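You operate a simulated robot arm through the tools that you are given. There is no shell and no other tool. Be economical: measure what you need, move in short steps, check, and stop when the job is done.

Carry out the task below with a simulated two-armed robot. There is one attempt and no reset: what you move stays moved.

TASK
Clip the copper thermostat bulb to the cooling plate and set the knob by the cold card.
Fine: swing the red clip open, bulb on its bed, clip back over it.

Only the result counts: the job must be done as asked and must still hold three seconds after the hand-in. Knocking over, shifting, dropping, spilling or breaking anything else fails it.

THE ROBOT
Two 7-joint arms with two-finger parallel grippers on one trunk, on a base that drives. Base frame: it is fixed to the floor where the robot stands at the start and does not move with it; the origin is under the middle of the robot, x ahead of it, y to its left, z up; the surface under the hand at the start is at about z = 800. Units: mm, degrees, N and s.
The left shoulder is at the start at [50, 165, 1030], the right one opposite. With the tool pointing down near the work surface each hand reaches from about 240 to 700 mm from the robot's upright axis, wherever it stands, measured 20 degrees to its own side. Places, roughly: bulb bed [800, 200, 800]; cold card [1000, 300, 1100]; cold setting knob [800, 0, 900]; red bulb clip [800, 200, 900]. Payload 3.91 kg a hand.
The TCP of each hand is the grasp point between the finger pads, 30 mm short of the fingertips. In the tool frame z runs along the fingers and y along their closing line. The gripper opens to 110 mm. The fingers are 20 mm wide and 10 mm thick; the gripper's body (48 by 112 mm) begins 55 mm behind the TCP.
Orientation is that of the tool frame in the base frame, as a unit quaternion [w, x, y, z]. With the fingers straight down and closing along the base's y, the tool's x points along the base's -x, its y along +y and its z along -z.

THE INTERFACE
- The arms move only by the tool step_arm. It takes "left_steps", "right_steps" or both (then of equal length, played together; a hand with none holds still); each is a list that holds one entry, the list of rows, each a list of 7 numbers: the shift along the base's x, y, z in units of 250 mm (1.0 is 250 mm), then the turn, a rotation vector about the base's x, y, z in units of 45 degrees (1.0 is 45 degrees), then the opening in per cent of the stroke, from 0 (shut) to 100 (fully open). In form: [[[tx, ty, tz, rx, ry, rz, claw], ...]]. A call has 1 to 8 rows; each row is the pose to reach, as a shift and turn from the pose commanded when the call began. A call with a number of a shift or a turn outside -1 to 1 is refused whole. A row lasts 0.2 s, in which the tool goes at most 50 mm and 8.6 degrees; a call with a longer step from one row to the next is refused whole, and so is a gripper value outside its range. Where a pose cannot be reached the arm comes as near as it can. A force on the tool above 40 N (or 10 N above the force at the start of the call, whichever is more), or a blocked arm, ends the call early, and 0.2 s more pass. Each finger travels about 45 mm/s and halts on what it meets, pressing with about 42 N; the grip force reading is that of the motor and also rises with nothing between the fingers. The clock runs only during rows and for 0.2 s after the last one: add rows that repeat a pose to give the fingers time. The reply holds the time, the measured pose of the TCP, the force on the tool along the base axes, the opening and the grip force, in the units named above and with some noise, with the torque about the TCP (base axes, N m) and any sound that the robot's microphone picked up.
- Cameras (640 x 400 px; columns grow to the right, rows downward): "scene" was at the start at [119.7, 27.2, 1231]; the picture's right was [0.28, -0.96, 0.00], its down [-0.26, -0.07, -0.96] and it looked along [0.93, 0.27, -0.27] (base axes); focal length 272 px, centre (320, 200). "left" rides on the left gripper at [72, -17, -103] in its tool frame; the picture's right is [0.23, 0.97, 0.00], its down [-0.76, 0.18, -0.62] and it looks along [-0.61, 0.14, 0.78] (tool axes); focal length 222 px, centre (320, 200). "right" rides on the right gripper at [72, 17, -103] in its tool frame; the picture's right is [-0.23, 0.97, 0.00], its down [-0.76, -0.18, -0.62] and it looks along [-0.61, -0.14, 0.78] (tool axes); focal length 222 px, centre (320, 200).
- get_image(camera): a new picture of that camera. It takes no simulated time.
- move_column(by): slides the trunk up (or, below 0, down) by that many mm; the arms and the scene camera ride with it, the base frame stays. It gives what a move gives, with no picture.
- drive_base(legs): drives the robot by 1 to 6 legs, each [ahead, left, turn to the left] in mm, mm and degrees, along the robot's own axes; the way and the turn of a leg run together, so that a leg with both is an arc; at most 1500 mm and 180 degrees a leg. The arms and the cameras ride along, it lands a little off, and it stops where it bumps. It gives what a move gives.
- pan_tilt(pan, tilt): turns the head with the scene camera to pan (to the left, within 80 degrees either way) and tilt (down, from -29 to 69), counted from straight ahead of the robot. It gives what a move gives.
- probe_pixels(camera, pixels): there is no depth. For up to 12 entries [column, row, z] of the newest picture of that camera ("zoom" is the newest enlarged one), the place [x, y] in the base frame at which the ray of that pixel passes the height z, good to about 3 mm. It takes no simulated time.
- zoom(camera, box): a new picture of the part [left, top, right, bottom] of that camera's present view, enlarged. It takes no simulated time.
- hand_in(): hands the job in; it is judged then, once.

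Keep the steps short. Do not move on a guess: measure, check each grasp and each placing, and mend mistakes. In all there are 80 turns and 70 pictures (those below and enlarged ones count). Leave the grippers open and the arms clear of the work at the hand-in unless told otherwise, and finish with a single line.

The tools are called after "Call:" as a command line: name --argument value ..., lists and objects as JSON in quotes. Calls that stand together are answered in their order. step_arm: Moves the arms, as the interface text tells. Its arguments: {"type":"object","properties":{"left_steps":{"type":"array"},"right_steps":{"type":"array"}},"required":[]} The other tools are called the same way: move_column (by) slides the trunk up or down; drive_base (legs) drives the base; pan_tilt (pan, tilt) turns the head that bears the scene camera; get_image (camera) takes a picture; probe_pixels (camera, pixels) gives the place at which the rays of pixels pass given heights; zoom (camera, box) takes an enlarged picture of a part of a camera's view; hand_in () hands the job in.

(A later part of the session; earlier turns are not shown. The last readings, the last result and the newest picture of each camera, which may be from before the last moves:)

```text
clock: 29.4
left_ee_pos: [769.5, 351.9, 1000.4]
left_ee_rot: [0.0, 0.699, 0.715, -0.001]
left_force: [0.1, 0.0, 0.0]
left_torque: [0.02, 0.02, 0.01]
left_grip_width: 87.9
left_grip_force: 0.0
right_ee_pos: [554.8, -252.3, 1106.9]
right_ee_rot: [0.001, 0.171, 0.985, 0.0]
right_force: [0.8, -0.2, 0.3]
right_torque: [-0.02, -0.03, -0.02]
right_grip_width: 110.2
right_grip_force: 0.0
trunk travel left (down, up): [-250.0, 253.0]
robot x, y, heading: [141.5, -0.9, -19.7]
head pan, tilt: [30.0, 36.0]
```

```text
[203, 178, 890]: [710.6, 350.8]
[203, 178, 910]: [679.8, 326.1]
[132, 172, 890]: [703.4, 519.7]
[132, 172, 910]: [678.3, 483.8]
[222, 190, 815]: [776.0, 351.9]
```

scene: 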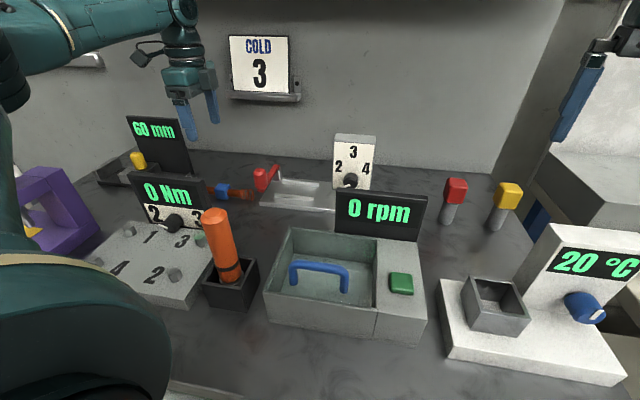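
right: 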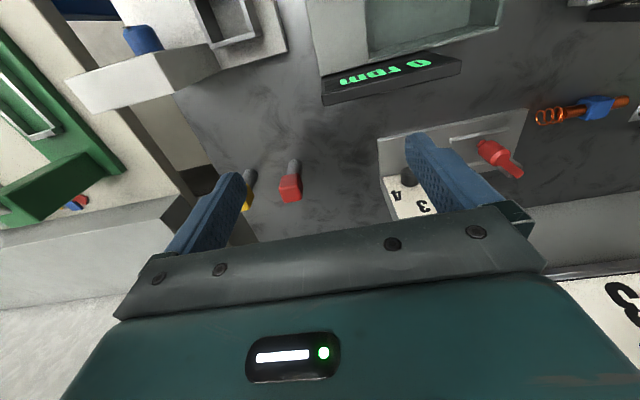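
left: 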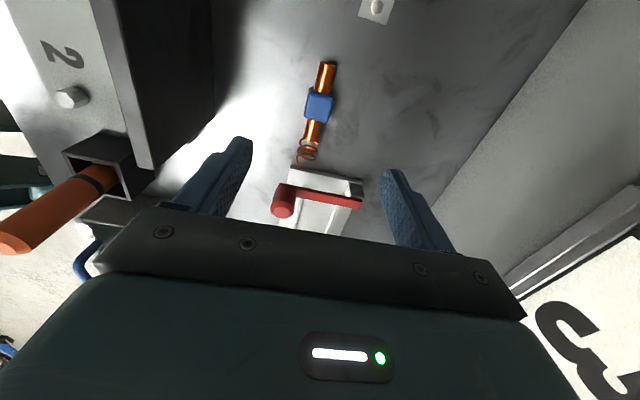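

The display is at x≈640, so the hand has room. I'll descend to TCP z 842, so the fingertips will stay above the bed rails later. I'll turn +2.5° to match the bulb, then close.

Call:
step_arm --left_steps '[[[0, 0, -0.16, 0, 0, 0.056, 80], [0, -0.006, -0.32, 0, 0, 0.056, 70], [0, -0.006, -0.48, 0, 0, 0.056, 60], [0, -0.006, -0.632, 0, 0, 0.056, 60]]]'

Call:
get_image --camera "left"

Call:
zoom --camera "scene" --box '[160, 130, 320, 230]'

```text
clock: 30.4
left_ee_pos: [770.8, 351.9, 840.8]
left_ee_rot: [0.0, 0.682, 0.732, -0.002]
left_force: [0.5, 0.3, -0.1]
left_torque: [0.01, 0.0, 0.02]
left_grip_width: 65.9
left_grip_force: 0.2
right_ee_pos: [555.1, -251.0, 1107.0]
right_ee_rot: [0.002, 0.17, 0.985, 0.001]
right_force: [0.1, 0.3, -0.1]
right_torque: [0.02, -0.04, -0.02]
right_grip_width: 110.1
right_grip_force: 0.0
trunk travel left (down, up): [-250.0, 253.0]
robot x, y, heading: [146.5, 0.4, -19.8]
head pan, tilt: [30.0, 36.0]
```

```text
40 pictures are left
```

left: 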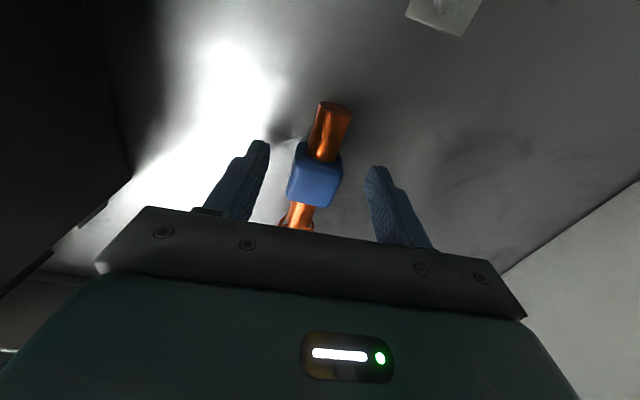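

```text
4.00 times, centred on (240, 180) of scene
```

zoom: 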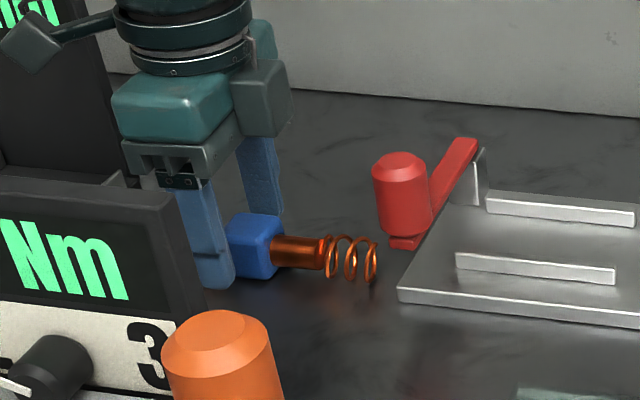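

The block sits between the fingers. I'll shift by (-2,-3) mm and close.

Call:
step_arm --left_steps '[[[-0.008, -0.012, 0, 0, 0, 0, 60], [-0.008, -0.012, 0, 0, 0, 0, 0], [-0.008, -0.012, 0, 0, 0, 0, 0], [-0.008, -0.012, 0, 0, 0, 0, 0], [-0.008, -0.012, 0, 0, 0, 0, 0]]]'

Call:
step_arm --left_steps '[[[0, 0, 0.08, 0, 0, 0, 0], [0, 0, 0.2, 0, 0, 0, 0]]]'

Call:
zoom --camera "scene" --box '[160, 110, 350, 230]'

Call:
get_image --camera "left"

```text
clock: 31.6
left_ee_pos: [767.0, 347.9, 841.2]
left_ee_rot: [0.001, 0.683, 0.731, -0.002]
left_force: [-0.1, 0.5, 0.1]
left_torque: [0.02, 0.0, -0.01]
left_grip_width: 30.7
left_grip_force: 42.2
right_ee_pos: [555.5, -252.2, 1106.6]
right_ee_rot: [0.001, 0.17, 0.985, 0.0]
right_force: [-0.3, 0.5, 0.6]
right_torque: [0.0, 0.04, 0.01]
right_grip_width: 110.0
right_grip_force: 0.0
trunk travel left (down, up): [-250.0, 253.0]
robot x, y, heading: [145.5, 5.1, -19.7]
head pan, tilt: [30.0, 36.0]
```

```text
clock: 32.2
left_ee_pos: [767.2, 346.5, 890.2]
left_ee_rot: [0.0, 0.682, 0.731, -0.003]
left_force: [-0.6, -1.0, -0.6]
left_torque: [-0.02, 0.01, -0.01]
left_grip_width: 30.9
left_grip_force: 42.0
right_ee_pos: [555.4, -251.6, 1106.8]
right_ee_rot: [0.001, 0.17, 0.985, 0.001]
right_force: [0.4, 0.1, -0.2]
right_torque: [-0.01, 0.01, 0.02]
right_grip_width: 110.2
right_grip_force: 0.1
trunk travel left (down, up): [-250.0, 253.0]
robot x, y, heading: [145.1, 1.9, -19.8]
head pan, tilt: [30.0, 36.0]
```

```text
3.33 times, centred on (255, 170) of scene
```

zoom: 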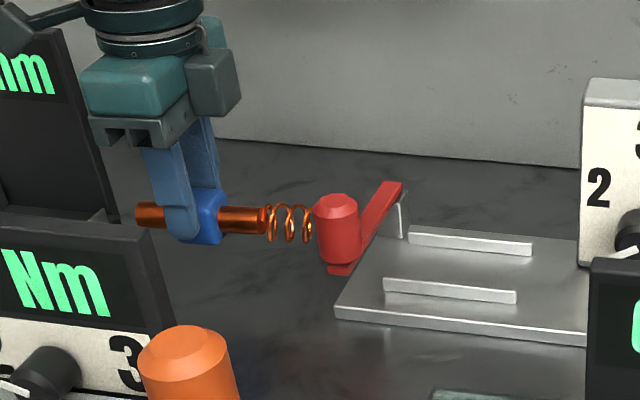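

```text
37 pictures are left
```

left: 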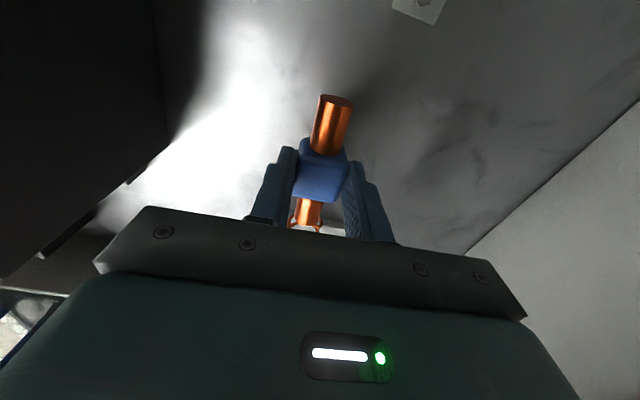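

The bulb is lifted and level in the grip. I'll raise it, carry it over the bed at (809,168), square it to y, and look.

Call:
step_arm --left_steps '[[[0, 0, 0.15, 0, 0, 0, 0], [0, 0, 0.28, 0, 0, -0.084, 0], [0.03, -0.15, 0.28, 0, 0, -0.084, 0], [0.07, -0.32, 0.28, 0, 0, -0.084, 0], [0.11, -0.49, 0.28, 0, 0, -0.084, 0], [0.15, -0.64, 0.28, 0, 0, -0.084, 0], [0.166, -0.716, 0.26, 0, 0, -0.084, 0]]]'

Call:
get_image --camera "left"

Call:
zoom --camera "scene" --box '[200, 110, 380, 222]'

```text
clock: 33.8
left_ee_pos: [811.9, 168.4, 957.6]
left_ee_rot: [0.0, 0.706, 0.708, -0.002]
left_force: [0.1, 0.9, -1.4]
left_torque: [0.03, 0.03, 0.04]
left_grip_width: 30.8
left_grip_force: 42.1
right_ee_pos: [554.9, -250.9, 1107.3]
right_ee_rot: [0.001, 0.17, 0.985, 0.0]
right_force: [0.0, 0.1, -1.2]
right_torque: [0.02, -0.02, 0.02]
right_grip_width: 110.2
right_grip_force: 0.0
trunk travel left (down, up): [-250.0, 253.0]
robot x, y, heading: [147.3, -1.9, -19.6]
head pan, tilt: [30.0, 36.0]
```

```text
36 pictures are left
```

left: 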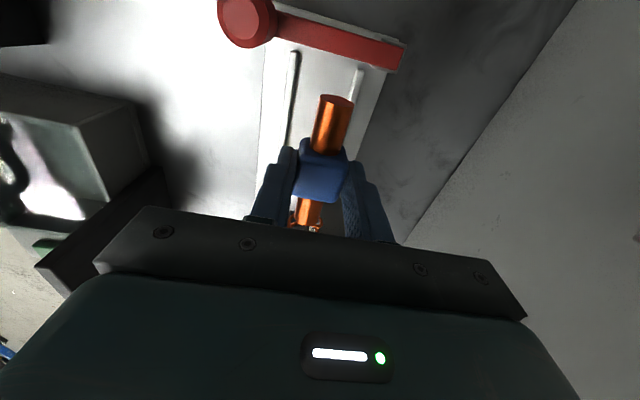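

```text
3.56 times, centred on (290, 166) of scene
```

zoom: 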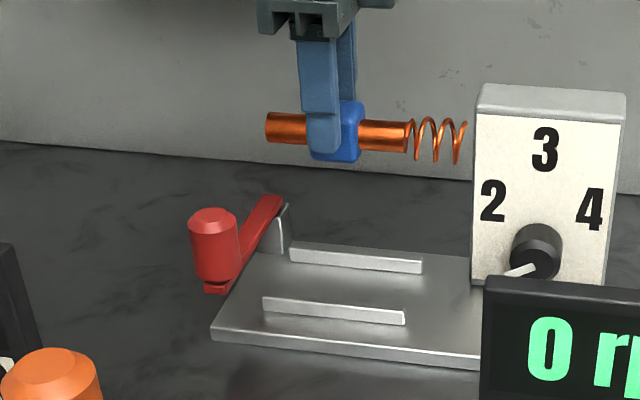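

The bulb is over the bed. I'll probe the rail edges from both views to centre it.

Call:
probe_pixels --camera "zoom" --pixels '[[265, 298, 820], [404, 312, 820], [291, 244, 820], [421, 262, 820], [263, 309, 810], [404, 325, 810], [290, 261, 810], [421, 273, 810]]'

Call:
probe_pixels --camera "left" --pixels '[[295, 55, 820], [357, 72, 820], [290, 130, 820], [351, 96, 820]]'

```text
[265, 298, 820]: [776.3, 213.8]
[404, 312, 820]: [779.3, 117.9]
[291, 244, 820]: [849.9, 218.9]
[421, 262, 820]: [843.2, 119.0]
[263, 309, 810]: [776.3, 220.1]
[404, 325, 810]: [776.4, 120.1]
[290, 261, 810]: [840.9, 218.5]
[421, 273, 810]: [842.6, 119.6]
```

```text
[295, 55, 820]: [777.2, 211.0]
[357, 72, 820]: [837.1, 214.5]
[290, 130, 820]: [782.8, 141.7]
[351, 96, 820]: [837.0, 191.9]
```

The bed centre is (810,168.5) and the hand matches it. I'll descend to just above the plate.

Call:
step_arm --left_steps '[[[0, 0, -0.15, 0, 0, 0, 0], [0, 0, -0.3, 0, 0, 0, 0], [0, 0, -0.39, 0, 0, 0, 0]]]'

Call:
zoom --camera "scene" --box '[220, 130, 380, 230]'

```text
clock: 34.6
left_ee_pos: [809.8, 167.5, 861.2]
left_ee_rot: [0.001, 0.707, 0.708, -0.002]
left_force: [0.4, 0.5, -0.7]
left_torque: [0.01, -0.02, 0.02]
left_grip_width: 30.8
left_grip_force: 42.3
right_ee_pos: [555.3, -250.6, 1106.9]
right_ee_rot: [0.001, 0.17, 0.985, 0.0]
right_force: [-0.6, -0.3, 0.4]
right_torque: [0.0, -0.02, -0.02]
right_grip_width: 110.2
right_grip_force: 0.1
trunk travel left (down, up): [-250.0, 253.0]
robot x, y, heading: [143.9, -0.1, -19.4]
head pan, tilt: [30.0, 36.0]
```

```text
4.00 times, centred on (300, 180) of scene
```

zoom: 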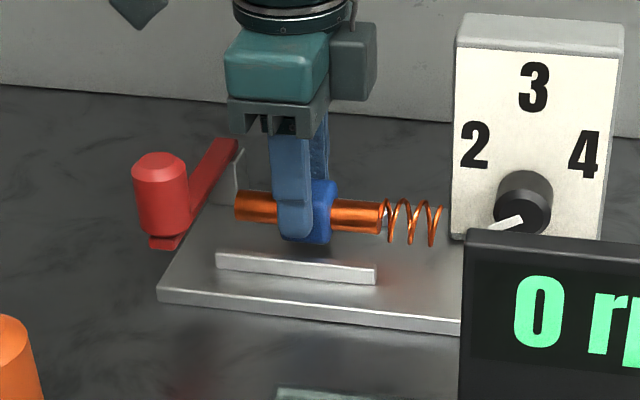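

Next I'll lower in 4 mm steps, watching for a vertical force.

Call:
step_arm --left_steps '[[[0, 0, -0.016, 0, 0, 0, 0], [0, 0, -0.028, 0, 0, 0, 0]]]'

Call:
step_arm --left_steps '[[[0, 0, -0.012, 0, 0, 0, 0]]]'

Call:
zoom --camera "scene" --box '[220, 130, 380, 230]'

```text
clock: 35.2
left_ee_pos: [808.9, 167.2, 853.6]
left_ee_rot: [-0.001, 0.707, 0.707, -0.002]
left_force: [0.0, 0.2, 0.0]
left_torque: [0.0, 0.01, -0.02]
left_grip_width: 30.9
left_grip_force: 41.9
right_ee_pos: [555.2, -251.2, 1107.4]
right_ee_rot: [0.001, 0.171, 0.985, 0.0]
right_force: [-1.3, 0.6, -0.3]
right_torque: [0.0, 0.02, -0.03]
right_grip_width: 109.8
right_grip_force: 0.0
trunk travel left (down, up): [-250.0, 253.0]
robot x, y, heading: [140.7, 1.8, -19.7]
head pan, tilt: [30.0, 36.0]
```

```text
clock: 35.6
left_ee_pos: [808.8, 166.8, 853.7]
left_ee_rot: [0.003, 0.706, 0.709, -0.002]
left_force: [-0.8, 3.7, 12.7]
left_torque: [0.11, 0.11, -0.03]
left_grip_width: 30.8
left_grip_force: 42.0
right_ee_pos: [553.7, -251.0, 1107.3]
right_ee_rot: [0.002, 0.17, 0.985, 0.001]
right_force: [0.2, -0.4, -0.2]
right_torque: [0.02, 0.01, -0.01]
right_grip_width: 110.1
right_grip_force: 0.1
trunk travel left (down, up): [-250.0, 253.0]
robot x, y, heading: [145.3, -1.8, -19.6]
head pan, tilt: [30.0, 36.0]
```

```text
4.00 times, centred on (300, 180) of scene
```

zoom: 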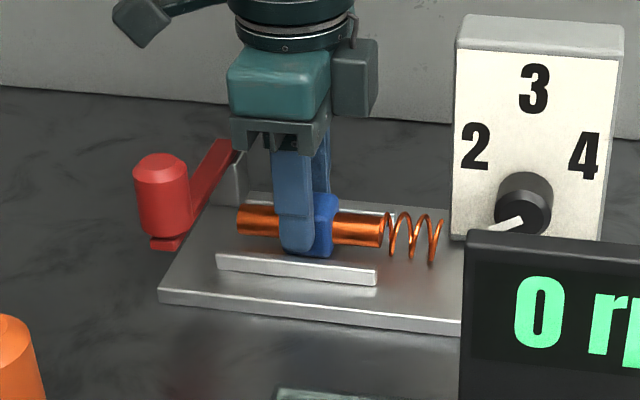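

Contact reads 12.7 N up, so the block rests on the bed. I'll ease off, open and rise.

Call:
step_arm --left_steps '[[[0, 0, 0.006, 0, 0, 0, 0], [0, 0, 0.006, 0, 0, 0, 55], [0, 0, 0.006, 0, 0, 0, 55], [0, 0, 0.006, 0, 0, 0, 55], [0, 0, 0.1, 0, 0, 0, 55], [0, 0, 0.25, 0, 0, 0, 55], [0, 0, 0.42, 0, 0, 0, 55]]]'

Call:
zoom --camera "scene" --box '[220, 130, 380, 230]'

Call:
get_image --camera "left"

```text
clock: 36.7
left_ee_pos: [807.5, 165.6, 850.0]
left_ee_rot: [-0.005, 0.707, 0.707, -0.004]
left_force: [10.4, -3.5, -17.2]
left_torque: [-0.11, -1.51, 0.1]
left_grip_width: 35.2
left_grip_force: 0.0
right_ee_pos: [556.5, -252.5, 1107.1]
right_ee_rot: [0.0, 0.17, 0.985, 0.001]
right_force: [0.3, -0.6, -0.1]
right_torque: [0.03, 0.0, -0.03]
right_grip_width: 110.0
right_grip_force: 0.1
trunk travel left (down, up): [-250.0, 253.0]
robot x, y, heading: [146.3, -0.9, -19.7]
head pan, tilt: [30.0, 36.0]
stopped in row 5 (left hand): the force on the tool passed its limit at 50 N (the readings are from after the stop); the commanded pose is now the measured one
```

```text
4.00 times, centred on (300, 180) of scene
```

zoom: 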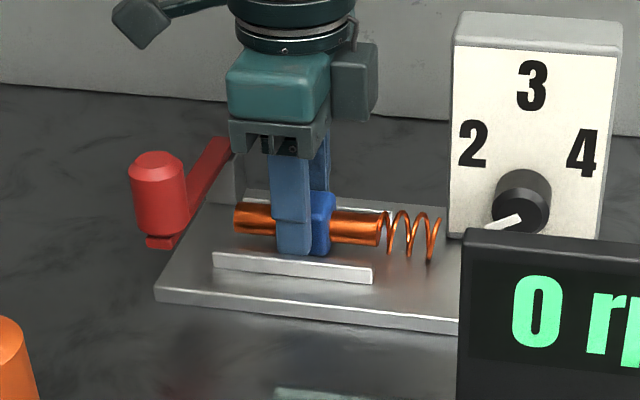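

```text
31 pictures are left
```

left: 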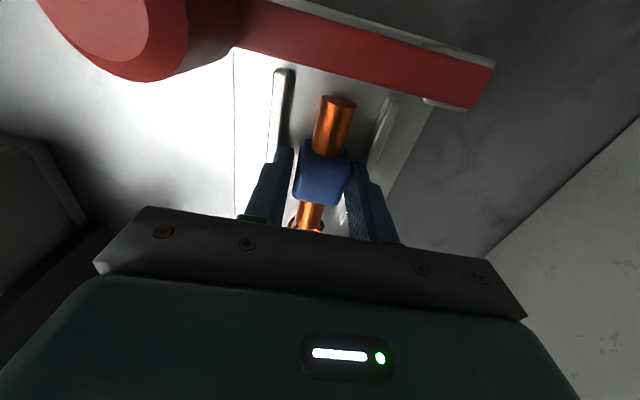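

The fingers opened only to 35 mm and jammed against the inner faces of the rails. I'll set the opening to about 33 mm, so neither rails nor block are touched, then rise slowly.

Call:
step_arm --left_steps '[[[0, 0, 0, 0, 0, 0, 30], [0.006, 0.004, 0.006, 0, 0, 0, 30], [0.006, 0.004, 0.006, 0, 0, 0, 30]]]'

```text
clock: 37.5
left_ee_pos: [806.4, 167.0, 854.6]
left_ee_rot: [-0.007, 0.707, 0.707, -0.004]
left_force: [-1.2, 0.1, 0.1]
left_torque: [0.02, 0.01, 0.04]
left_grip_width: 33.2
left_grip_force: 0.0
right_ee_pos: [555.1, -251.1, 1105.8]
right_ee_rot: [0.001, 0.169, 0.986, 0.002]
right_force: [0.2, -0.4, 0.1]
right_torque: [-0.01, 0.01, -0.03]
right_grip_width: 110.0
right_grip_force: 0.1
trunk travel left (down, up): [-250.0, 253.0]
robot x, y, heading: [143.7, 1.8, -19.8]
head pan, tilt: [30.0, 36.0]
```

The contact is gone. I'll rise 15 mm at this opening.

Call:
step_arm --left_steps '[[[0, 0, 0.02, 0, 0, 0, 30], [0, 0, 0.06, 0, 0, 0, 30]]]'

Call:
zoom --camera "scene" --box '[220, 130, 380, 230]'

```text
clock: 38.1
left_ee_pos: [807.1, 167.3, 869.4]
left_ee_rot: [-0.006, 0.707, 0.707, -0.005]
left_force: [0.5, -0.2, -0.2]
left_torque: [-0.04, -0.05, 0.0]
left_grip_width: 33.0
left_grip_force: 0.1
right_ee_pos: [554.2, -252.2, 1106.7]
right_ee_rot: [0.001, 0.17, 0.985, 0.001]
right_force: [0.0, 0.0, 0.0]
right_torque: [-0.01, 0.03, -0.02]
right_grip_width: 110.2
right_grip_force: 0.1
trunk travel left (down, up): [-250.0, 253.0]
robot x, y, heading: [143.4, 1.5, -19.8]
head pan, tilt: [30.0, 36.0]
```

```text
4.00 times, centred on (300, 180) of scene
```

zoom: 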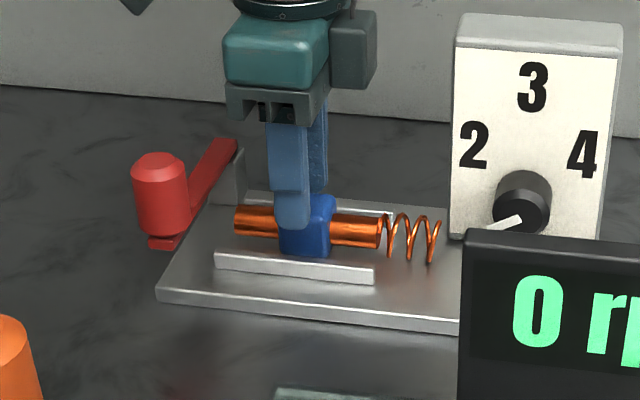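

The bulb stays on its bed. I'll rise fully, go back above the clip handle at (755,233), and turn the hand +85°.

Call:
step_arm --left_steps '[[[0, 0, 0.12, 0, 0, 0, 30], [0, 0, 0.28, 0, 0, 0, 40], [0, 0, 0.4, 0, 0, 0, 60], [-0.08, 0.1, 0.4, 0, 0, 0.17, 70], [-0.16, 0.2, 0.4, 0, 0, 0.34, 70], [-0.21, 0.262, 0.4, 0, 0, 0.51, 70], [-0.21, 0.262, 0.4, 0, 0, 0.69, 70], [-0.21, 0.262, 0.4, 0, 0, 0.87, 70]]]'

Call:
step_arm --left_steps '[[[0, 0, 0, 0, 0, 0.17, 70], [0, 0, 0, 0, 0, 0.34, 70], [0, 0, 0, 0, 0, 0.51, 70], [0, 0, 0, 0, 0, 0.69, 70], [0, 0, 0, 0, 0, 0.87, 70], [0, 0, 0, 0, 0, 1.0, 70]]]'

Call:
get_image --camera "left"

Call:
zoom --camera "scene" --box '[220, 130, 380, 230]'

```text
clock: 39.9
left_ee_pos: [754.8, 229.9, 970.7]
left_ee_rot: [-0.004, 0.428, 0.904, -0.006]
left_force: [0.0, -0.6, -0.1]
left_torque: [-0.01, 0.01, -0.01]
left_grip_width: 76.9
left_grip_force: 0.2
right_ee_pos: [554.4, -252.3, 1107.3]
right_ee_rot: [0.001, 0.17, 0.986, 0.001]
right_force: [0.4, 0.4, 0.4]
right_torque: [0.0, 0.03, 0.02]
right_grip_width: 110.2
right_grip_force: 0.0
trunk travel left (down, up): [-250.0, 253.0]
robot x, y, heading: [143.3, -2.1, -19.5]
head pan, tilt: [30.0, 36.0]
```

```text
clock: 41.3
left_ee_pos: [753.4, 232.7, 971.0]
left_ee_rot: [-0.002, 0.049, 0.999, -0.009]
left_force: [-0.4, -0.2, 0.3]
left_torque: [-0.01, -0.01, 0.02]
left_grip_width: 76.8
left_grip_force: 0.1
right_ee_pos: [554.5, -252.8, 1107.2]
right_ee_rot: [0.001, 0.17, 0.985, 0.001]
right_force: [1.0, -0.5, -0.1]
right_torque: [0.0, 0.0, -0.03]
right_grip_width: 110.0
right_grip_force: 0.0
trunk travel left (down, up): [-250.0, 253.0]
robot x, y, heading: [144.5, -0.1, -19.5]
head pan, tilt: [30.0, 36.0]
```

```text
29 pictures are left
```

left: 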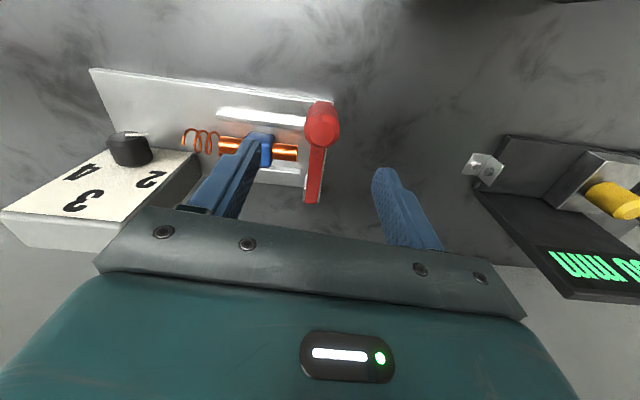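

```text
4.00 times, centred on (300, 180) of scene
```

zoom: 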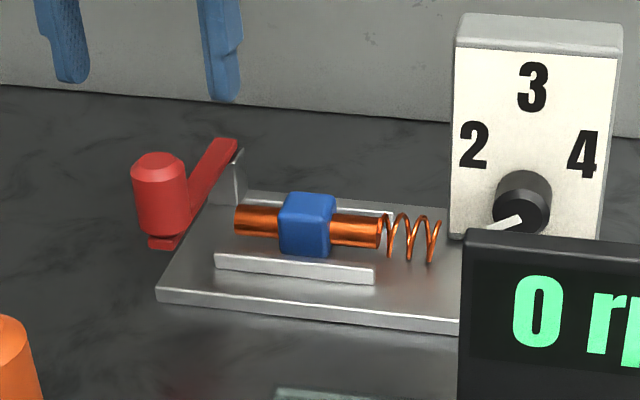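

The bulb is well seated between the rails. I'll descend on the handle and grip it.

Call:
step_arm --left_steps '[[[0, 0, -0.15, 0, 0, 0, 70], [0.004, 0, -0.3, 0, 0, 0, 70], [0.006, 0, -0.392, 0, 0, 0, 70], [0.006, 0, -0.392, 0, 0, 0, 0], [0.006, 0, -0.392, 0, 0, 0, 0], [0.006, 0, -0.392, 0, 0, 0, 0], [0.006, 0, -0.392, 0, 0, 0, 0]]]'

```text
clock: 42.9
left_ee_pos: [757.0, 231.3, 873.2]
left_ee_rot: [-0.001, 0.052, 0.999, -0.008]
left_force: [-0.5, -1.8, -2.5]
left_torque: [1.09, -0.47, -0.07]
left_grip_width: 29.8
left_grip_force: 42.7
right_ee_pos: [552.9, -252.2, 1106.4]
right_ee_rot: [0.002, 0.171, 0.985, 0.0]
right_force: [-0.2, -0.1, 0.0]
right_torque: [0.0, 0.02, 0.0]
right_grip_width: 110.3
right_grip_force: 0.0
trunk travel left (down, up): [-250.0, 253.0]
robot x, y, heading: [144.7, 2.7, -19.9]
head pan, tilt: [30.0, 36.0]
```

The handle is gripped at 30 mm. I'll swing it back toward closed in 8° steps and watch the force where the lever reaches the bulb.

Call:
step_arm --left_steps '[[[0.006, -0.057, 0, 0, 0, 0.178, 0], [0.019, -0.112, 0, 0, 0, 0.356, 0], [0.04, -0.166, 0, 0, 0, 0.533, 0]]]'

Call:
step_arm --left_steps '[[[0.028, -0.05, 0, 0, 0, 0.178, 0]]]'

Call:
zoom --camera "scene" --box '[220, 130, 380, 230]'

```text
clock: 43.7
left_ee_pos: [767.0, 190.6, 871.9]
left_ee_rot: [0.0, -0.16, 0.987, -0.007]
left_force: [0.0, 3.5, 7.9]
left_torque: [1.52, 1.4, 0.28]
left_grip_width: 29.3
left_grip_force: 44.9
right_ee_pos: [554.5, -251.3, 1106.6]
right_ee_rot: [0.001, 0.17, 0.985, 0.0]
right_force: [1.1, -0.1, 0.0]
right_torque: [0.03, 0.01, 0.01]
right_grip_width: 109.8
right_grip_force: 0.0
trunk travel left (down, up): [-250.0, 253.0]
robot x, y, heading: [144.9, 4.3, -19.3]
head pan, tilt: [30.0, 36.0]
```

```text
clock: 44.1
left_ee_pos: [773.7, 178.2, 872.6]
left_ee_rot: [0.002, -0.227, 0.974, -0.009]
left_force: [6.9, 4.6, 9.9]
left_torque: [1.33, 1.82, 0.02]
left_grip_width: 29.5
left_grip_force: 44.8
right_ee_pos: [555.4, -252.7, 1107.1]
right_ee_rot: [0.001, 0.17, 0.985, 0.001]
right_force: [0.5, 0.1, 0.4]
right_torque: [-0.03, -0.01, -0.01]
right_grip_width: 109.7
right_grip_force: 0.1
trunk travel left (down, up): [-250.0, 253.0]
robot x, y, heading: [145.7, 0.8, -20.0]
head pan, tilt: [30.0, 36.0]
```

```text
4.00 times, centred on (300, 180) of scene
```

zoom: 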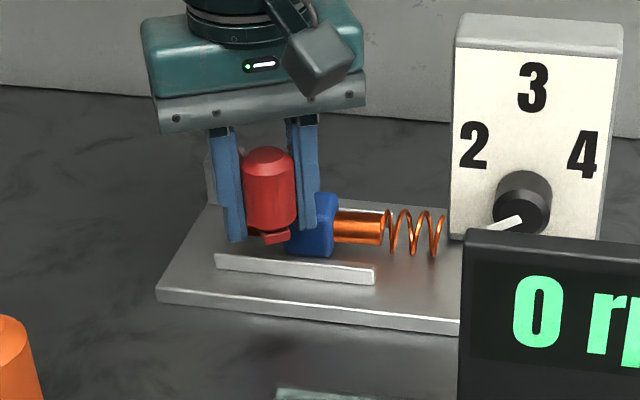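

The right finger is close to the blue block. I'll loosen slightly, regrip 13 mm higher so the tips clear the block, then carry on.

Call:
step_arm --left_steps '[[[0, 0, 0, 0, 0, 0, 30], [0, 0, 0.02, 0, 0, 0, 30], [0, 0, 0.05, 0, 0, 0, 30], [0, 0, 0.052, 0, 0, 0, 0], [0, 0, 0.052, 0, 0, 0, 0]]]'

Call:
get_image --camera "left"

Call:
zoom --camera "scene" --box '[240, 140, 340, 202]'

```text
clock: 45.3
left_ee_pos: [772.3, 177.8, 884.3]
left_ee_rot: [-0.001, -0.225, 0.974, -0.006]
left_force: [-1.6, -3.9, -5.8]
left_torque: [1.17, 0.1, -0.2]
left_grip_width: 29.5
left_grip_force: 44.8
right_ee_pos: [554.7, -252.7, 1106.2]
right_ee_rot: [0.001, 0.169, 0.986, 0.0]
right_force: [0.3, -0.4, -0.4]
right_torque: [0.02, 0.02, 0.01]
right_grip_width: 110.1
right_grip_force: 0.2
trunk travel left (down, up): [-250.0, 253.0]
robot x, y, heading: [144.0, 2.2, -19.7]
head pan, tilt: [30.0, 36.0]
```

```text
26 pictures are left
```

left: 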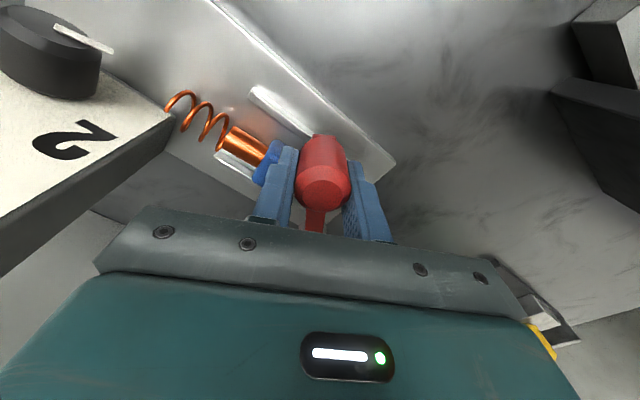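

```text
6.40 times, centred on (290, 171) of scene
```

zoom: 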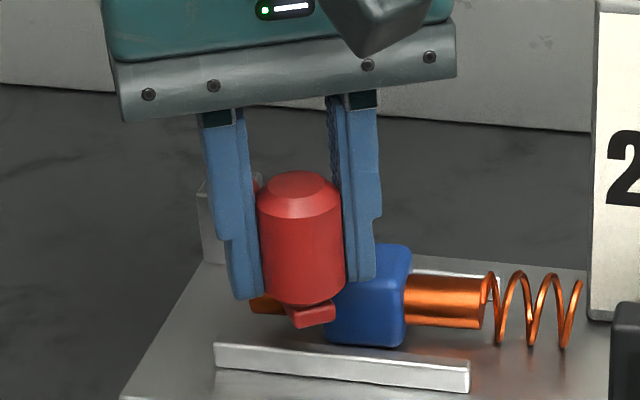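

The bulb hasn't moved and the lever passes above it. I'll continue closing by 8°, then check.

Call:
step_arm --left_steps '[[[0.016, -0.024, 0, 0, 0, 0.09, 0], [0.034, -0.046, 0, 0, 0, 0.178, 0]]]'

Call:
step_arm --left_steps '[[[0.02, -0.022, 0, 0, 0, 0.09, 0], [0.04, -0.041, 0, 0, 0, 0.178, 0]]]'

Call:
zoom --camera "scene" --box '[240, 140, 340, 202]'

```text
clock: 45.9
left_ee_pos: [781.9, 166.0, 884.1]
left_ee_rot: [0.001, -0.294, 0.956, -0.006]
left_force: [-2.6, -5.4, -9.3]
left_torque: [1.2, 0.74, -0.13]
left_grip_width: 29.2
left_grip_force: 45.1
right_ee_pos: [555.1, -252.2, 1108.3]
right_ee_rot: [0.0, 0.17, 0.985, 0.001]
right_force: [-0.2, 0.8, -0.3]
right_torque: [-0.02, 0.01, 0.0]
right_grip_width: 110.1
right_grip_force: 0.1
trunk travel left (down, up): [-250.0, 253.0]
robot x, y, heading: [144.5, -0.8, -19.8]
head pan, tilt: [30.0, 36.0]
```

```text
clock: 46.5
left_ee_pos: [791.6, 158.3, 884.1]
left_ee_rot: [0.0, -0.36, 0.933, -0.006]
left_force: [-3.4, -3.6, -12.7]
left_torque: [0.92, 0.99, -0.14]
left_grip_width: 29.2
left_grip_force: 45.6
right_ee_pos: [555.6, -252.3, 1106.7]
right_ee_rot: [0.0, 0.17, 0.985, 0.001]
right_force: [-0.6, -0.3, -0.1]
right_torque: [0.01, -0.03, 0.02]
right_grip_width: 110.0
right_grip_force: 0.0
trunk travel left (down, up): [-250.0, 253.0]
robot x, y, heading: [141.8, -1.4, -19.6]
head pan, tilt: [30.0, 36.0]
```

```text
6.40 times, centred on (290, 171) of scene
```

zoom: 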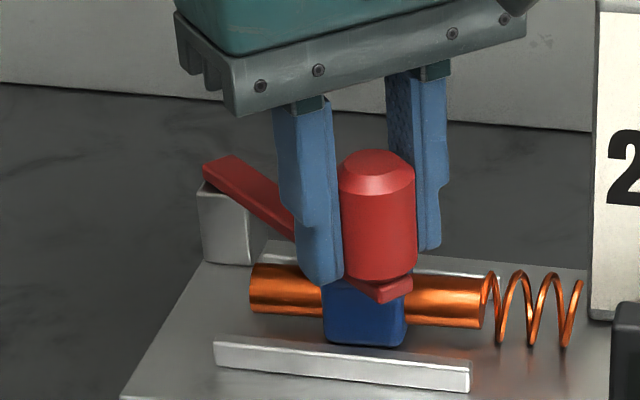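

The lever now crosses the block at about 229° and the bulb hasn't moved. I'll nudge 3° further to look for the closed stop.

Call:
step_arm --left_steps '[[[0.015, -0.012, 0, 0, 0, 0.067, 0]]]'

```text
clock: 46.9
left_ee_pos: [791.1, 156.6, 882.6]
left_ee_rot: [-0.001, -0.385, 0.923, -0.003]
left_force: [-20.3, 8.4, -11.2]
left_torque: [0.73, 0.45, -0.53]
left_grip_width: 29.1
left_grip_force: 45.0
right_ee_pos: [553.7, -251.5, 1107.9]
right_ee_rot: [0.002, 0.17, 0.985, -0.001]
right_force: [-0.5, 0.0, 0.0]
right_torque: [0.0, 0.02, 0.0]
right_grip_width: 109.8
right_grip_force: 0.2
trunk travel left (down, up): [-250.0, 253.0]
robot x, y, heading: [145.7, 1.4, -19.3]
head pan, tilt: [30.0, 36.0]
```

A 20 N opposing force means the closed stop is reached. I'll release and rise.

Call:
step_arm --left_steps '[[[-0.006, 0.004, 0, 0, 0, 0, 26], [-0.006, 0.004, 0, 0, 0, 0, 50], [-0.006, 0.004, 0, 0, 0, 0, 50], [-0.006, 0.004, 0.1, 0, 0, 0, 50], [-0.006, 0.004, 0.25, 0, 0, 0, 50], [-0.006, 0.004, 0.4, 0, 0, 0, 50]]]'

Call:
zoom --camera "scene" --box '[220, 130, 380, 230]'

Call:
get_image --camera "left"

```text
clock: 48.3
left_ee_pos: [794.4, 153.9, 983.4]
left_ee_rot: [0.001, -0.385, 0.923, -0.007]
left_force: [-0.4, 0.6, -0.2]
left_torque: [-0.04, -0.02, 0.02]
left_grip_width: 55.3
left_grip_force: 0.1
right_ee_pos: [555.6, -252.9, 1107.2]
right_ee_rot: [0.001, 0.171, 0.985, 0.001]
right_force: [0.1, 0.5, 0.5]
right_torque: [0.0, -0.02, 0.03]
right_grip_width: 110.2
right_grip_force: 0.0
trunk travel left (down, up): [-250.0, 253.0]
robot x, y, heading: [141.3, 0.0, -19.7]
head pan, tilt: [30.0, 36.0]
```

```text
4.00 times, centred on (300, 180) of scene
```

zoom: 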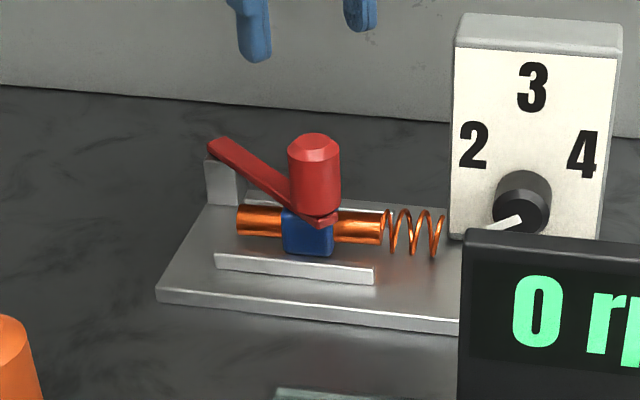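

```text
22 pictures are left
```

left: 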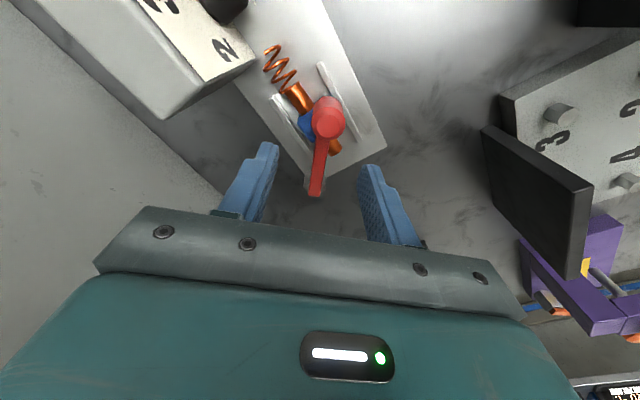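

The bulb is clipped. Next is the knob. I'll move the left hand to about (700,60,1020), square it to x, and look at the dial.

Call:
step_arm --left_steps '[[[-0.06, -0.06, 0.1, 0, 0, -0.16, 100], [-0.13, -0.13, 0.15, 0, 0, -0.33, 100], [-0.2, -0.2, 0.15, 0, 0, -0.5, 100], [-0.27, -0.27, 0.15, 0, 0, -0.67, 100], [-0.33, -0.33, 0.15, 0, 0, -0.84, 100], [-0.376, -0.376, 0.15, 0, 0, -1.0, 100]]]'

Call:
get_image --camera "left"

Call:
zoom --camera "scene" --box '[310, 120, 440, 201]'

```text
clock: 49.7
left_ee_pos: [700.2, 59.0, 1022.1]
left_ee_rot: [0.0, -0.001, 1.0, -0.008]
left_force: [-0.6, -0.6, -1.3]
left_torque: [0.01, -0.04, -0.01]
left_grip_width: 110.0
left_grip_force: 0.0
right_ee_pos: [554.7, -251.8, 1107.2]
right_ee_rot: [0.001, 0.17, 0.985, 0.001]
right_force: [-0.6, -0.6, -0.9]
right_torque: [-0.04, 0.03, -0.02]
right_grip_width: 110.1
right_grip_force: 0.1
trunk travel left (down, up): [-250.0, 253.0]
robot x, y, heading: [147.1, 0.8, -19.9]
head pan, tilt: [30.0, 36.0]
```

```text
21 pictures are left
```

left: 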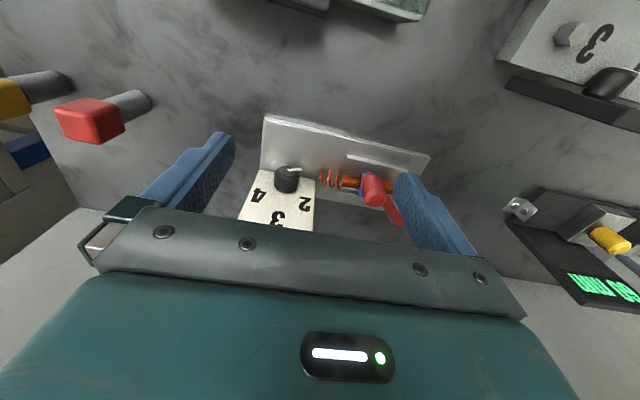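

```text
4.92 times, centred on (375, 160) of scene
```

zoom: 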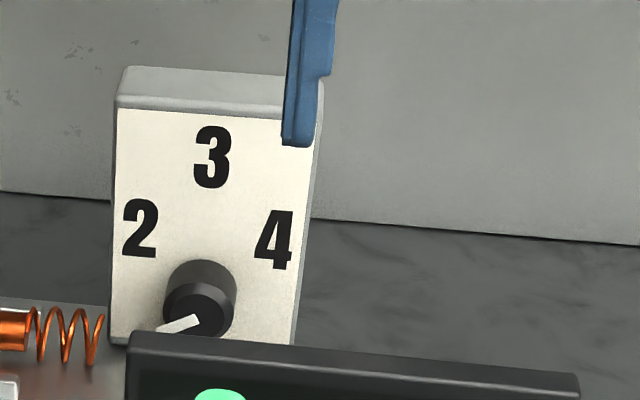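

The rpm display is well in front of the knob, at the top edge of the left picture, so there is room. I'll zoom the hand view on the dial and probe.

Call:
zoom --camera "left" --box '[220, 100, 360, 188]'

Call:
probe_pixels --camera "left" --pixels '[[270, 4, 880], [328, 14, 880], [282, 184, 840], [282, 184, 850], [286, 173, 840], [286, 173, 850], [286, 173, 860], [265, 170, 811], [317, 179, 811], [314, 232, 905], [380, 18, 830]]'

Call:
probe_pixels --camera "scene" --pixels '[[415.7, 163.6, 840], [415.7, 163.6, 850], [415.7, 163.6, 860], [337.5, 227, 880]]'

```text
4.55 times, centred on (290, 144) of left
```

zoom: 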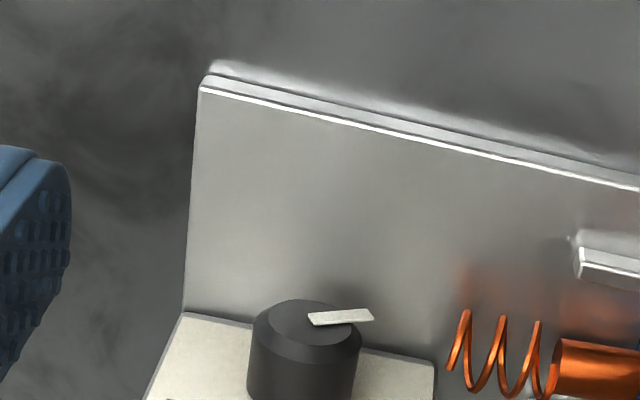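

```text
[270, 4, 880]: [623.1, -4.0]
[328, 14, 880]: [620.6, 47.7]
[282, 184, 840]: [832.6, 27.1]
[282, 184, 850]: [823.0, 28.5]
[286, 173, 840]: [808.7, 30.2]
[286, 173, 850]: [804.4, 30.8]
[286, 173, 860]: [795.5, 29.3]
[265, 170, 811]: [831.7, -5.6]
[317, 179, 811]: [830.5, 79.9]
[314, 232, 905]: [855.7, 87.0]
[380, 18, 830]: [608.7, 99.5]
```

```text
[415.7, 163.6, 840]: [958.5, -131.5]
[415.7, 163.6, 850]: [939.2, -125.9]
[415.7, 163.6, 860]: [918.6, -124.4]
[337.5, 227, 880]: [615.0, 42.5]
```

The display is at x≈620 and the dial face at about 831, so there is plenty of room. I'll triangulate the knob's front centre and the pointer carefully.

Call:
probe_pixels --camera "zoom" --pixels '[[307, 322, 845], [307, 322, 855], [307, 322, 865], [307, 322, 875], [370, 314, 855], [252, 330, 855], [361, 345, 855]]'

Call:
probe_pixels --camera "scene" --pixels '[[350.4, 182.4, 845], [350.4, 182.4, 855], [350.4, 182.4, 865], [350.4, 182.4, 875], [343, 184, 855], [358, 181, 855], [334, 141.5, 900], [334, 141.5, 920], [332.7, 186.4, 811]]'

```text
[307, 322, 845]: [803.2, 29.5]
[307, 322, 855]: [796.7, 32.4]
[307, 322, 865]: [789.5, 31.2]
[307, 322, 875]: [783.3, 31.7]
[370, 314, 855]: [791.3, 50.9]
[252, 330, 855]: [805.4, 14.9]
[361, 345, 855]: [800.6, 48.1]
```

```text
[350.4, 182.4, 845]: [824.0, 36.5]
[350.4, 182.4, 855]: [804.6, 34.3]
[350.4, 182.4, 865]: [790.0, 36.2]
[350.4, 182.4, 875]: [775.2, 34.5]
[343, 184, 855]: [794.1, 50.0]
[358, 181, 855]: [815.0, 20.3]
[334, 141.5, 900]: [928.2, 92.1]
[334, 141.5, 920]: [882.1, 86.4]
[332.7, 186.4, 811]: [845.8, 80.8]
```

The knob's front is near x≈800, y≈34, z≈850, with radius about 18. The pointer is at about 8 o'clock, so it needs roughly +120° about x. I'll grip from above and turn it in stages. First I'll hover at (808,35,935).

Call:
step_arm --left_steps '[[[0.14, -0.03, -0.06, 0, 0, 0, 50], [0.28, -0.06, -0.12, 0, 0, 0, 50], [0.42, -0.09, -0.2, 0, 0, 0, 50], [0.432, -0.096, -0.348, 0, 0, 0, 50]]]'

Call:
get_image --camera "left"

Call:
zoom --camera "scene" --box '[300, 90, 430, 201]'

```text
clock: 50.7
left_ee_pos: [781.5, 59.5, 932.6]
left_ee_rot: [-0.001, -0.001, 1.0, -0.007]
left_force: [0.0, -0.3, -0.2]
left_torque: [0.01, 0.0, -0.01]
left_grip_width: 54.8
left_grip_force: 0.0
left hand out of reach, approached as far as the arm can: row 2, 3, 4
right_ee_pos: [554.3, -252.5, 1107.4]
right_ee_rot: [0.001, 0.171, 0.985, 0.002]
right_force: [0.6, 0.0, 0.3]
right_torque: [-0.03, -0.01, 0.01]
right_grip_width: 109.9
right_grip_force: 0.1
trunk travel left (down, up): [-250.0, 253.0]
robot x, y, heading: [142.3, 3.4, -19.7]
head pan, tilt: [30.0, 36.0]
```

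```text
18 pictures are left
```

left: 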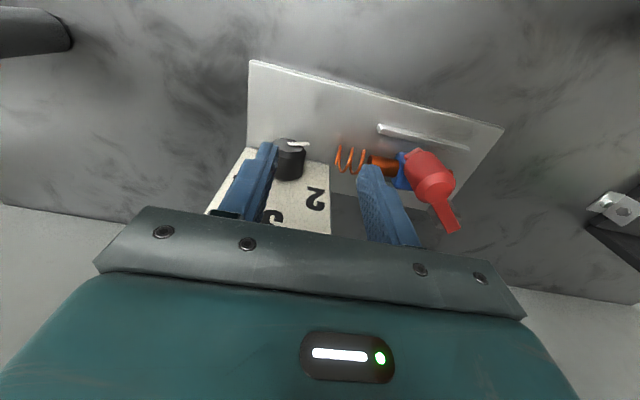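

```text
3.60 times, centred on (365, 146) of scene
```

zoom: 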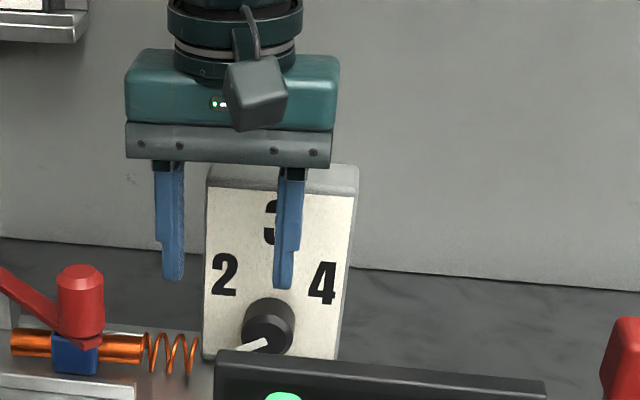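

Out of reach again at this bearing. I'll lift and retract the hand, then drive the base about 90 mm along -y.

Call:
step_arm --left_steps '[[[0, 0, 0.16, 0, 0, 0, 50], [-0.1, 0, 0.3, 0, 0, 0, 50], [-0.25, 0, 0.35, 0, 0, 0, 50]]]'

Call:
drive_base --legs '[[36, -80, 0]]'

```text
clock: 51.5
left_ee_pos: [718.9, 62.9, 1021.4]
left_ee_rot: [-0.001, -0.002, 1.0, -0.007]
left_force: [-0.2, 0.1, -0.6]
left_torque: [0.0, 0.01, -0.02]
left_grip_width: 55.1
left_grip_force: 0.1
right_ee_pos: [553.6, -252.7, 1105.8]
right_ee_rot: [0.001, 0.17, 0.985, 0.001]
right_force: [0.7, -0.1, 0.2]
right_torque: [0.02, -0.02, 0.02]
right_grip_width: 109.9
right_grip_force: 0.1
trunk travel left (down, up): [-250.0, 253.0]
robot x, y, heading: [144.8, 3.5, -19.8]
head pan, tilt: [30.0, 36.0]
```

```text
clock: 52.9
left_ee_pos: [725.4, -27.9, 1021.7]
left_ee_rot: [-0.001, -0.001, 1.0, -0.007]
left_force: [-0.1, 0.3, 0.5]
left_torque: [0.01, 0.01, -0.02]
left_grip_width: 54.9
left_grip_force: 0.0
right_ee_pos: [561.5, -340.4, 1105.7]
right_ee_rot: [0.001, 0.17, 0.985, 0.001]
right_force: [-0.1, 0.1, 0.0]
right_torque: [0.0, 0.0, 0.01]
right_grip_width: 109.9
right_grip_force: 0.0
trunk travel left (down, up): [-250.0, 253.0]
robot x, y, heading: [150.9, -90.1, -19.7]
head pan, tilt: [30.0, 36.0]
```

The drive finished at (151,-90). I'll move to the hover above the knob and look.

Call:
step_arm --left_steps '[[[0.11, 0.08, -0.1, 0, 0, 0, 50], [0.22, 0.17, -0.2, 0, 0, 0, 50], [0.32, 0.252, -0.3, 0, 0, 0, 50]]]'

Call:
get_image --camera "left"

Call:
zoom --camera "scene" --box '[260, 90, 420, 190]'

```text
clock: 53.7
left_ee_pos: [805.6, 37.8, 948.9]
left_ee_rot: [-0.001, -0.001, 1.0, -0.008]
left_force: [0.0, 0.0, -0.8]
left_torque: [-0.01, -0.03, -0.01]
left_grip_width: 55.0
left_grip_force: 0.1
right_ee_pos: [561.5, -341.1, 1106.3]
right_ee_rot: [0.002, 0.171, 0.985, 0.001]
right_force: [0.3, 0.7, 0.7]
right_torque: [-0.01, 0.01, 0.01]
right_grip_width: 110.1
right_grip_force: 0.2
trunk travel left (down, up): [-250.0, 253.0]
robot x, y, heading: [145.8, -90.2, -19.2]
head pan, tilt: [30.0, 36.0]
```

```text
16 pictures are left
```

left: 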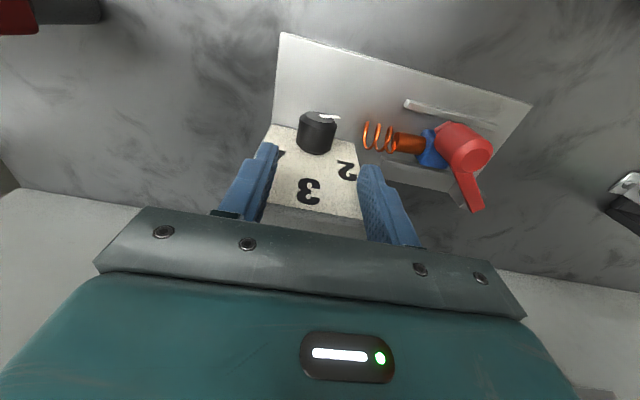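

```text
4.00 times, centred on (340, 140) of scene
```

zoom: 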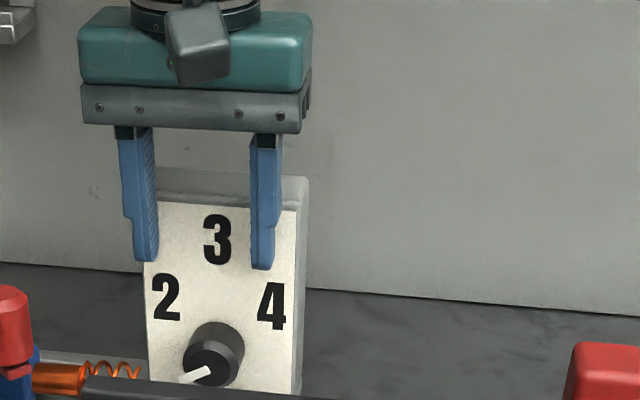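

The fingers hang in front of the dial. I'll measure the knob and the dial's top edge once more.

Call:
probe_pixels --camera "left" --pixels '[[318, 119, 845], [318, 119, 855], [314, 148, 850], [297, 135, 850], [336, 140, 850], [362, 218, 930], [362, 218, 940], [272, 125, 811], [357, 142, 811]]'

Call:
probe_pixels --camera "zoom" --pixels '[[207, 366, 840], [207, 366, 850], [207, 366, 860], [220, 345, 850], [160, 204, 930], [160, 204, 940], [296, 210, 935], [245, 340, 850], [185, 360, 850]]'

```text
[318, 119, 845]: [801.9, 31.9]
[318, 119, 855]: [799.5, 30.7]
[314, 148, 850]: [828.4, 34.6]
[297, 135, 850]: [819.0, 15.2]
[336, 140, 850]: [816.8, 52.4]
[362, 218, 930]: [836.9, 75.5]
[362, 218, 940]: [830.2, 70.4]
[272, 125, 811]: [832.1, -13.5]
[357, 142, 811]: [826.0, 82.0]
```

```text
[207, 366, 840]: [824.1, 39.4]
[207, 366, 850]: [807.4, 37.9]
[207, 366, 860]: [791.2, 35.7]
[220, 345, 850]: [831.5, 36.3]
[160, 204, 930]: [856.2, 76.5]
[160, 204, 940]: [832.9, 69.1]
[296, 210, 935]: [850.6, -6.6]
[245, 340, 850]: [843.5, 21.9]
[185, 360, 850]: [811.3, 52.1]
```

The knob axis is at about y 34, z 853, with x from 801 to 831; the dial face is at 832. I'll descend to (804,34,868) and close on the knob.

Call:
step_arm --left_steps '[[[-0.006, -0.015, -0.16, 0, 0, 0, 50], [-0.006, -0.015, -0.26, 0, 0, 0, 50], [-0.006, -0.015, -0.322, 0, 0, 0, 50]]]'

Call:
step_arm --left_steps '[[[0, 0, 0, 0, 0, 0, 0], [0, 0, 0, 0, 0, 0, 0], [0, 0, 0, 0, 0, 0, 0]]]'

Call:
get_image --camera "left"

Call:
zoom --camera "scene" --box '[260, 90, 420, 190]'

```text
clock: 54.4
left_ee_pos: [805.5, 34.1, 891.2]
left_ee_rot: [0.011, -0.001, 1.0, -0.011]
left_force: [-18.6, 4.5, 15.1]
left_torque: [0.3, -1.45, -0.34]
left_grip_width: 55.1
left_grip_force: 0.0
right_ee_pos: [557.5, -340.4, 1108.3]
right_ee_rot: [0.003, 0.169, 0.986, 0.002]
right_force: [0.7, -0.9, 0.7]
right_torque: [-0.02, 0.02, -0.01]
right_grip_width: 110.1
right_grip_force: 0.1
trunk travel left (down, up): [-250.0, 253.0]
robot x, y, heading: [151.6, -90.7, -19.7]
head pan, tilt: [30.0, 36.0]
stopped in row 3 (left hand): the force on the tool passed its limit at 49 N (the readings are from after the stop); the commanded pose is now the measured one
```

```text
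clock: 55.2
left_ee_pos: [805.1, 34.4, 890.9]
left_ee_rot: [0.013, -0.001, 1.0, -0.011]
left_force: [-23.2, 5.4, 26.7]
left_torque: [-0.54, -0.97, -1.04]
left_grip_width: 31.4
left_grip_force: 44.8
right_ee_pos: [557.3, -340.1, 1109.3]
right_ee_rot: [0.004, 0.17, 0.985, 0.001]
right_force: [-0.2, -0.5, 0.1]
right_torque: [0.0, 0.01, 0.02]
right_grip_width: 110.2
right_grip_force: 0.1
trunk travel left (down, up): [-250.0, 253.0]
robot x, y, heading: [154.3, -88.8, -19.5]
head pan, tilt: [30.0, 36.0]
```

```text
14 pictures are left
```

left: 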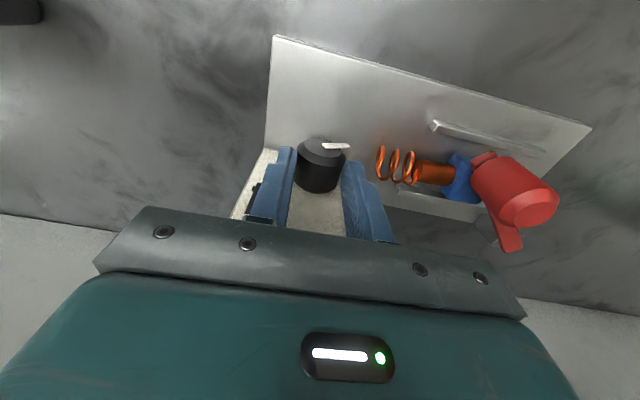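

```text
4.00 times, centred on (340, 140) of scene
```

zoom: 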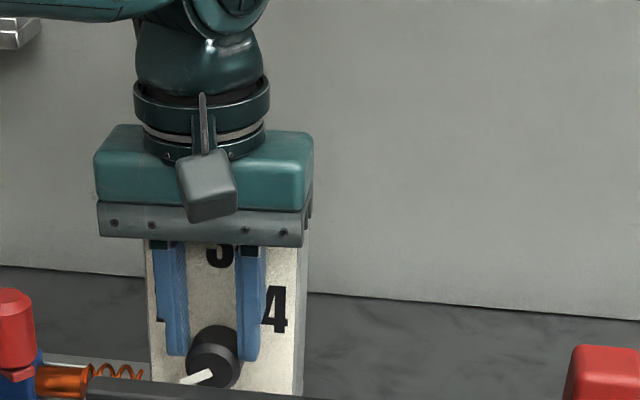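

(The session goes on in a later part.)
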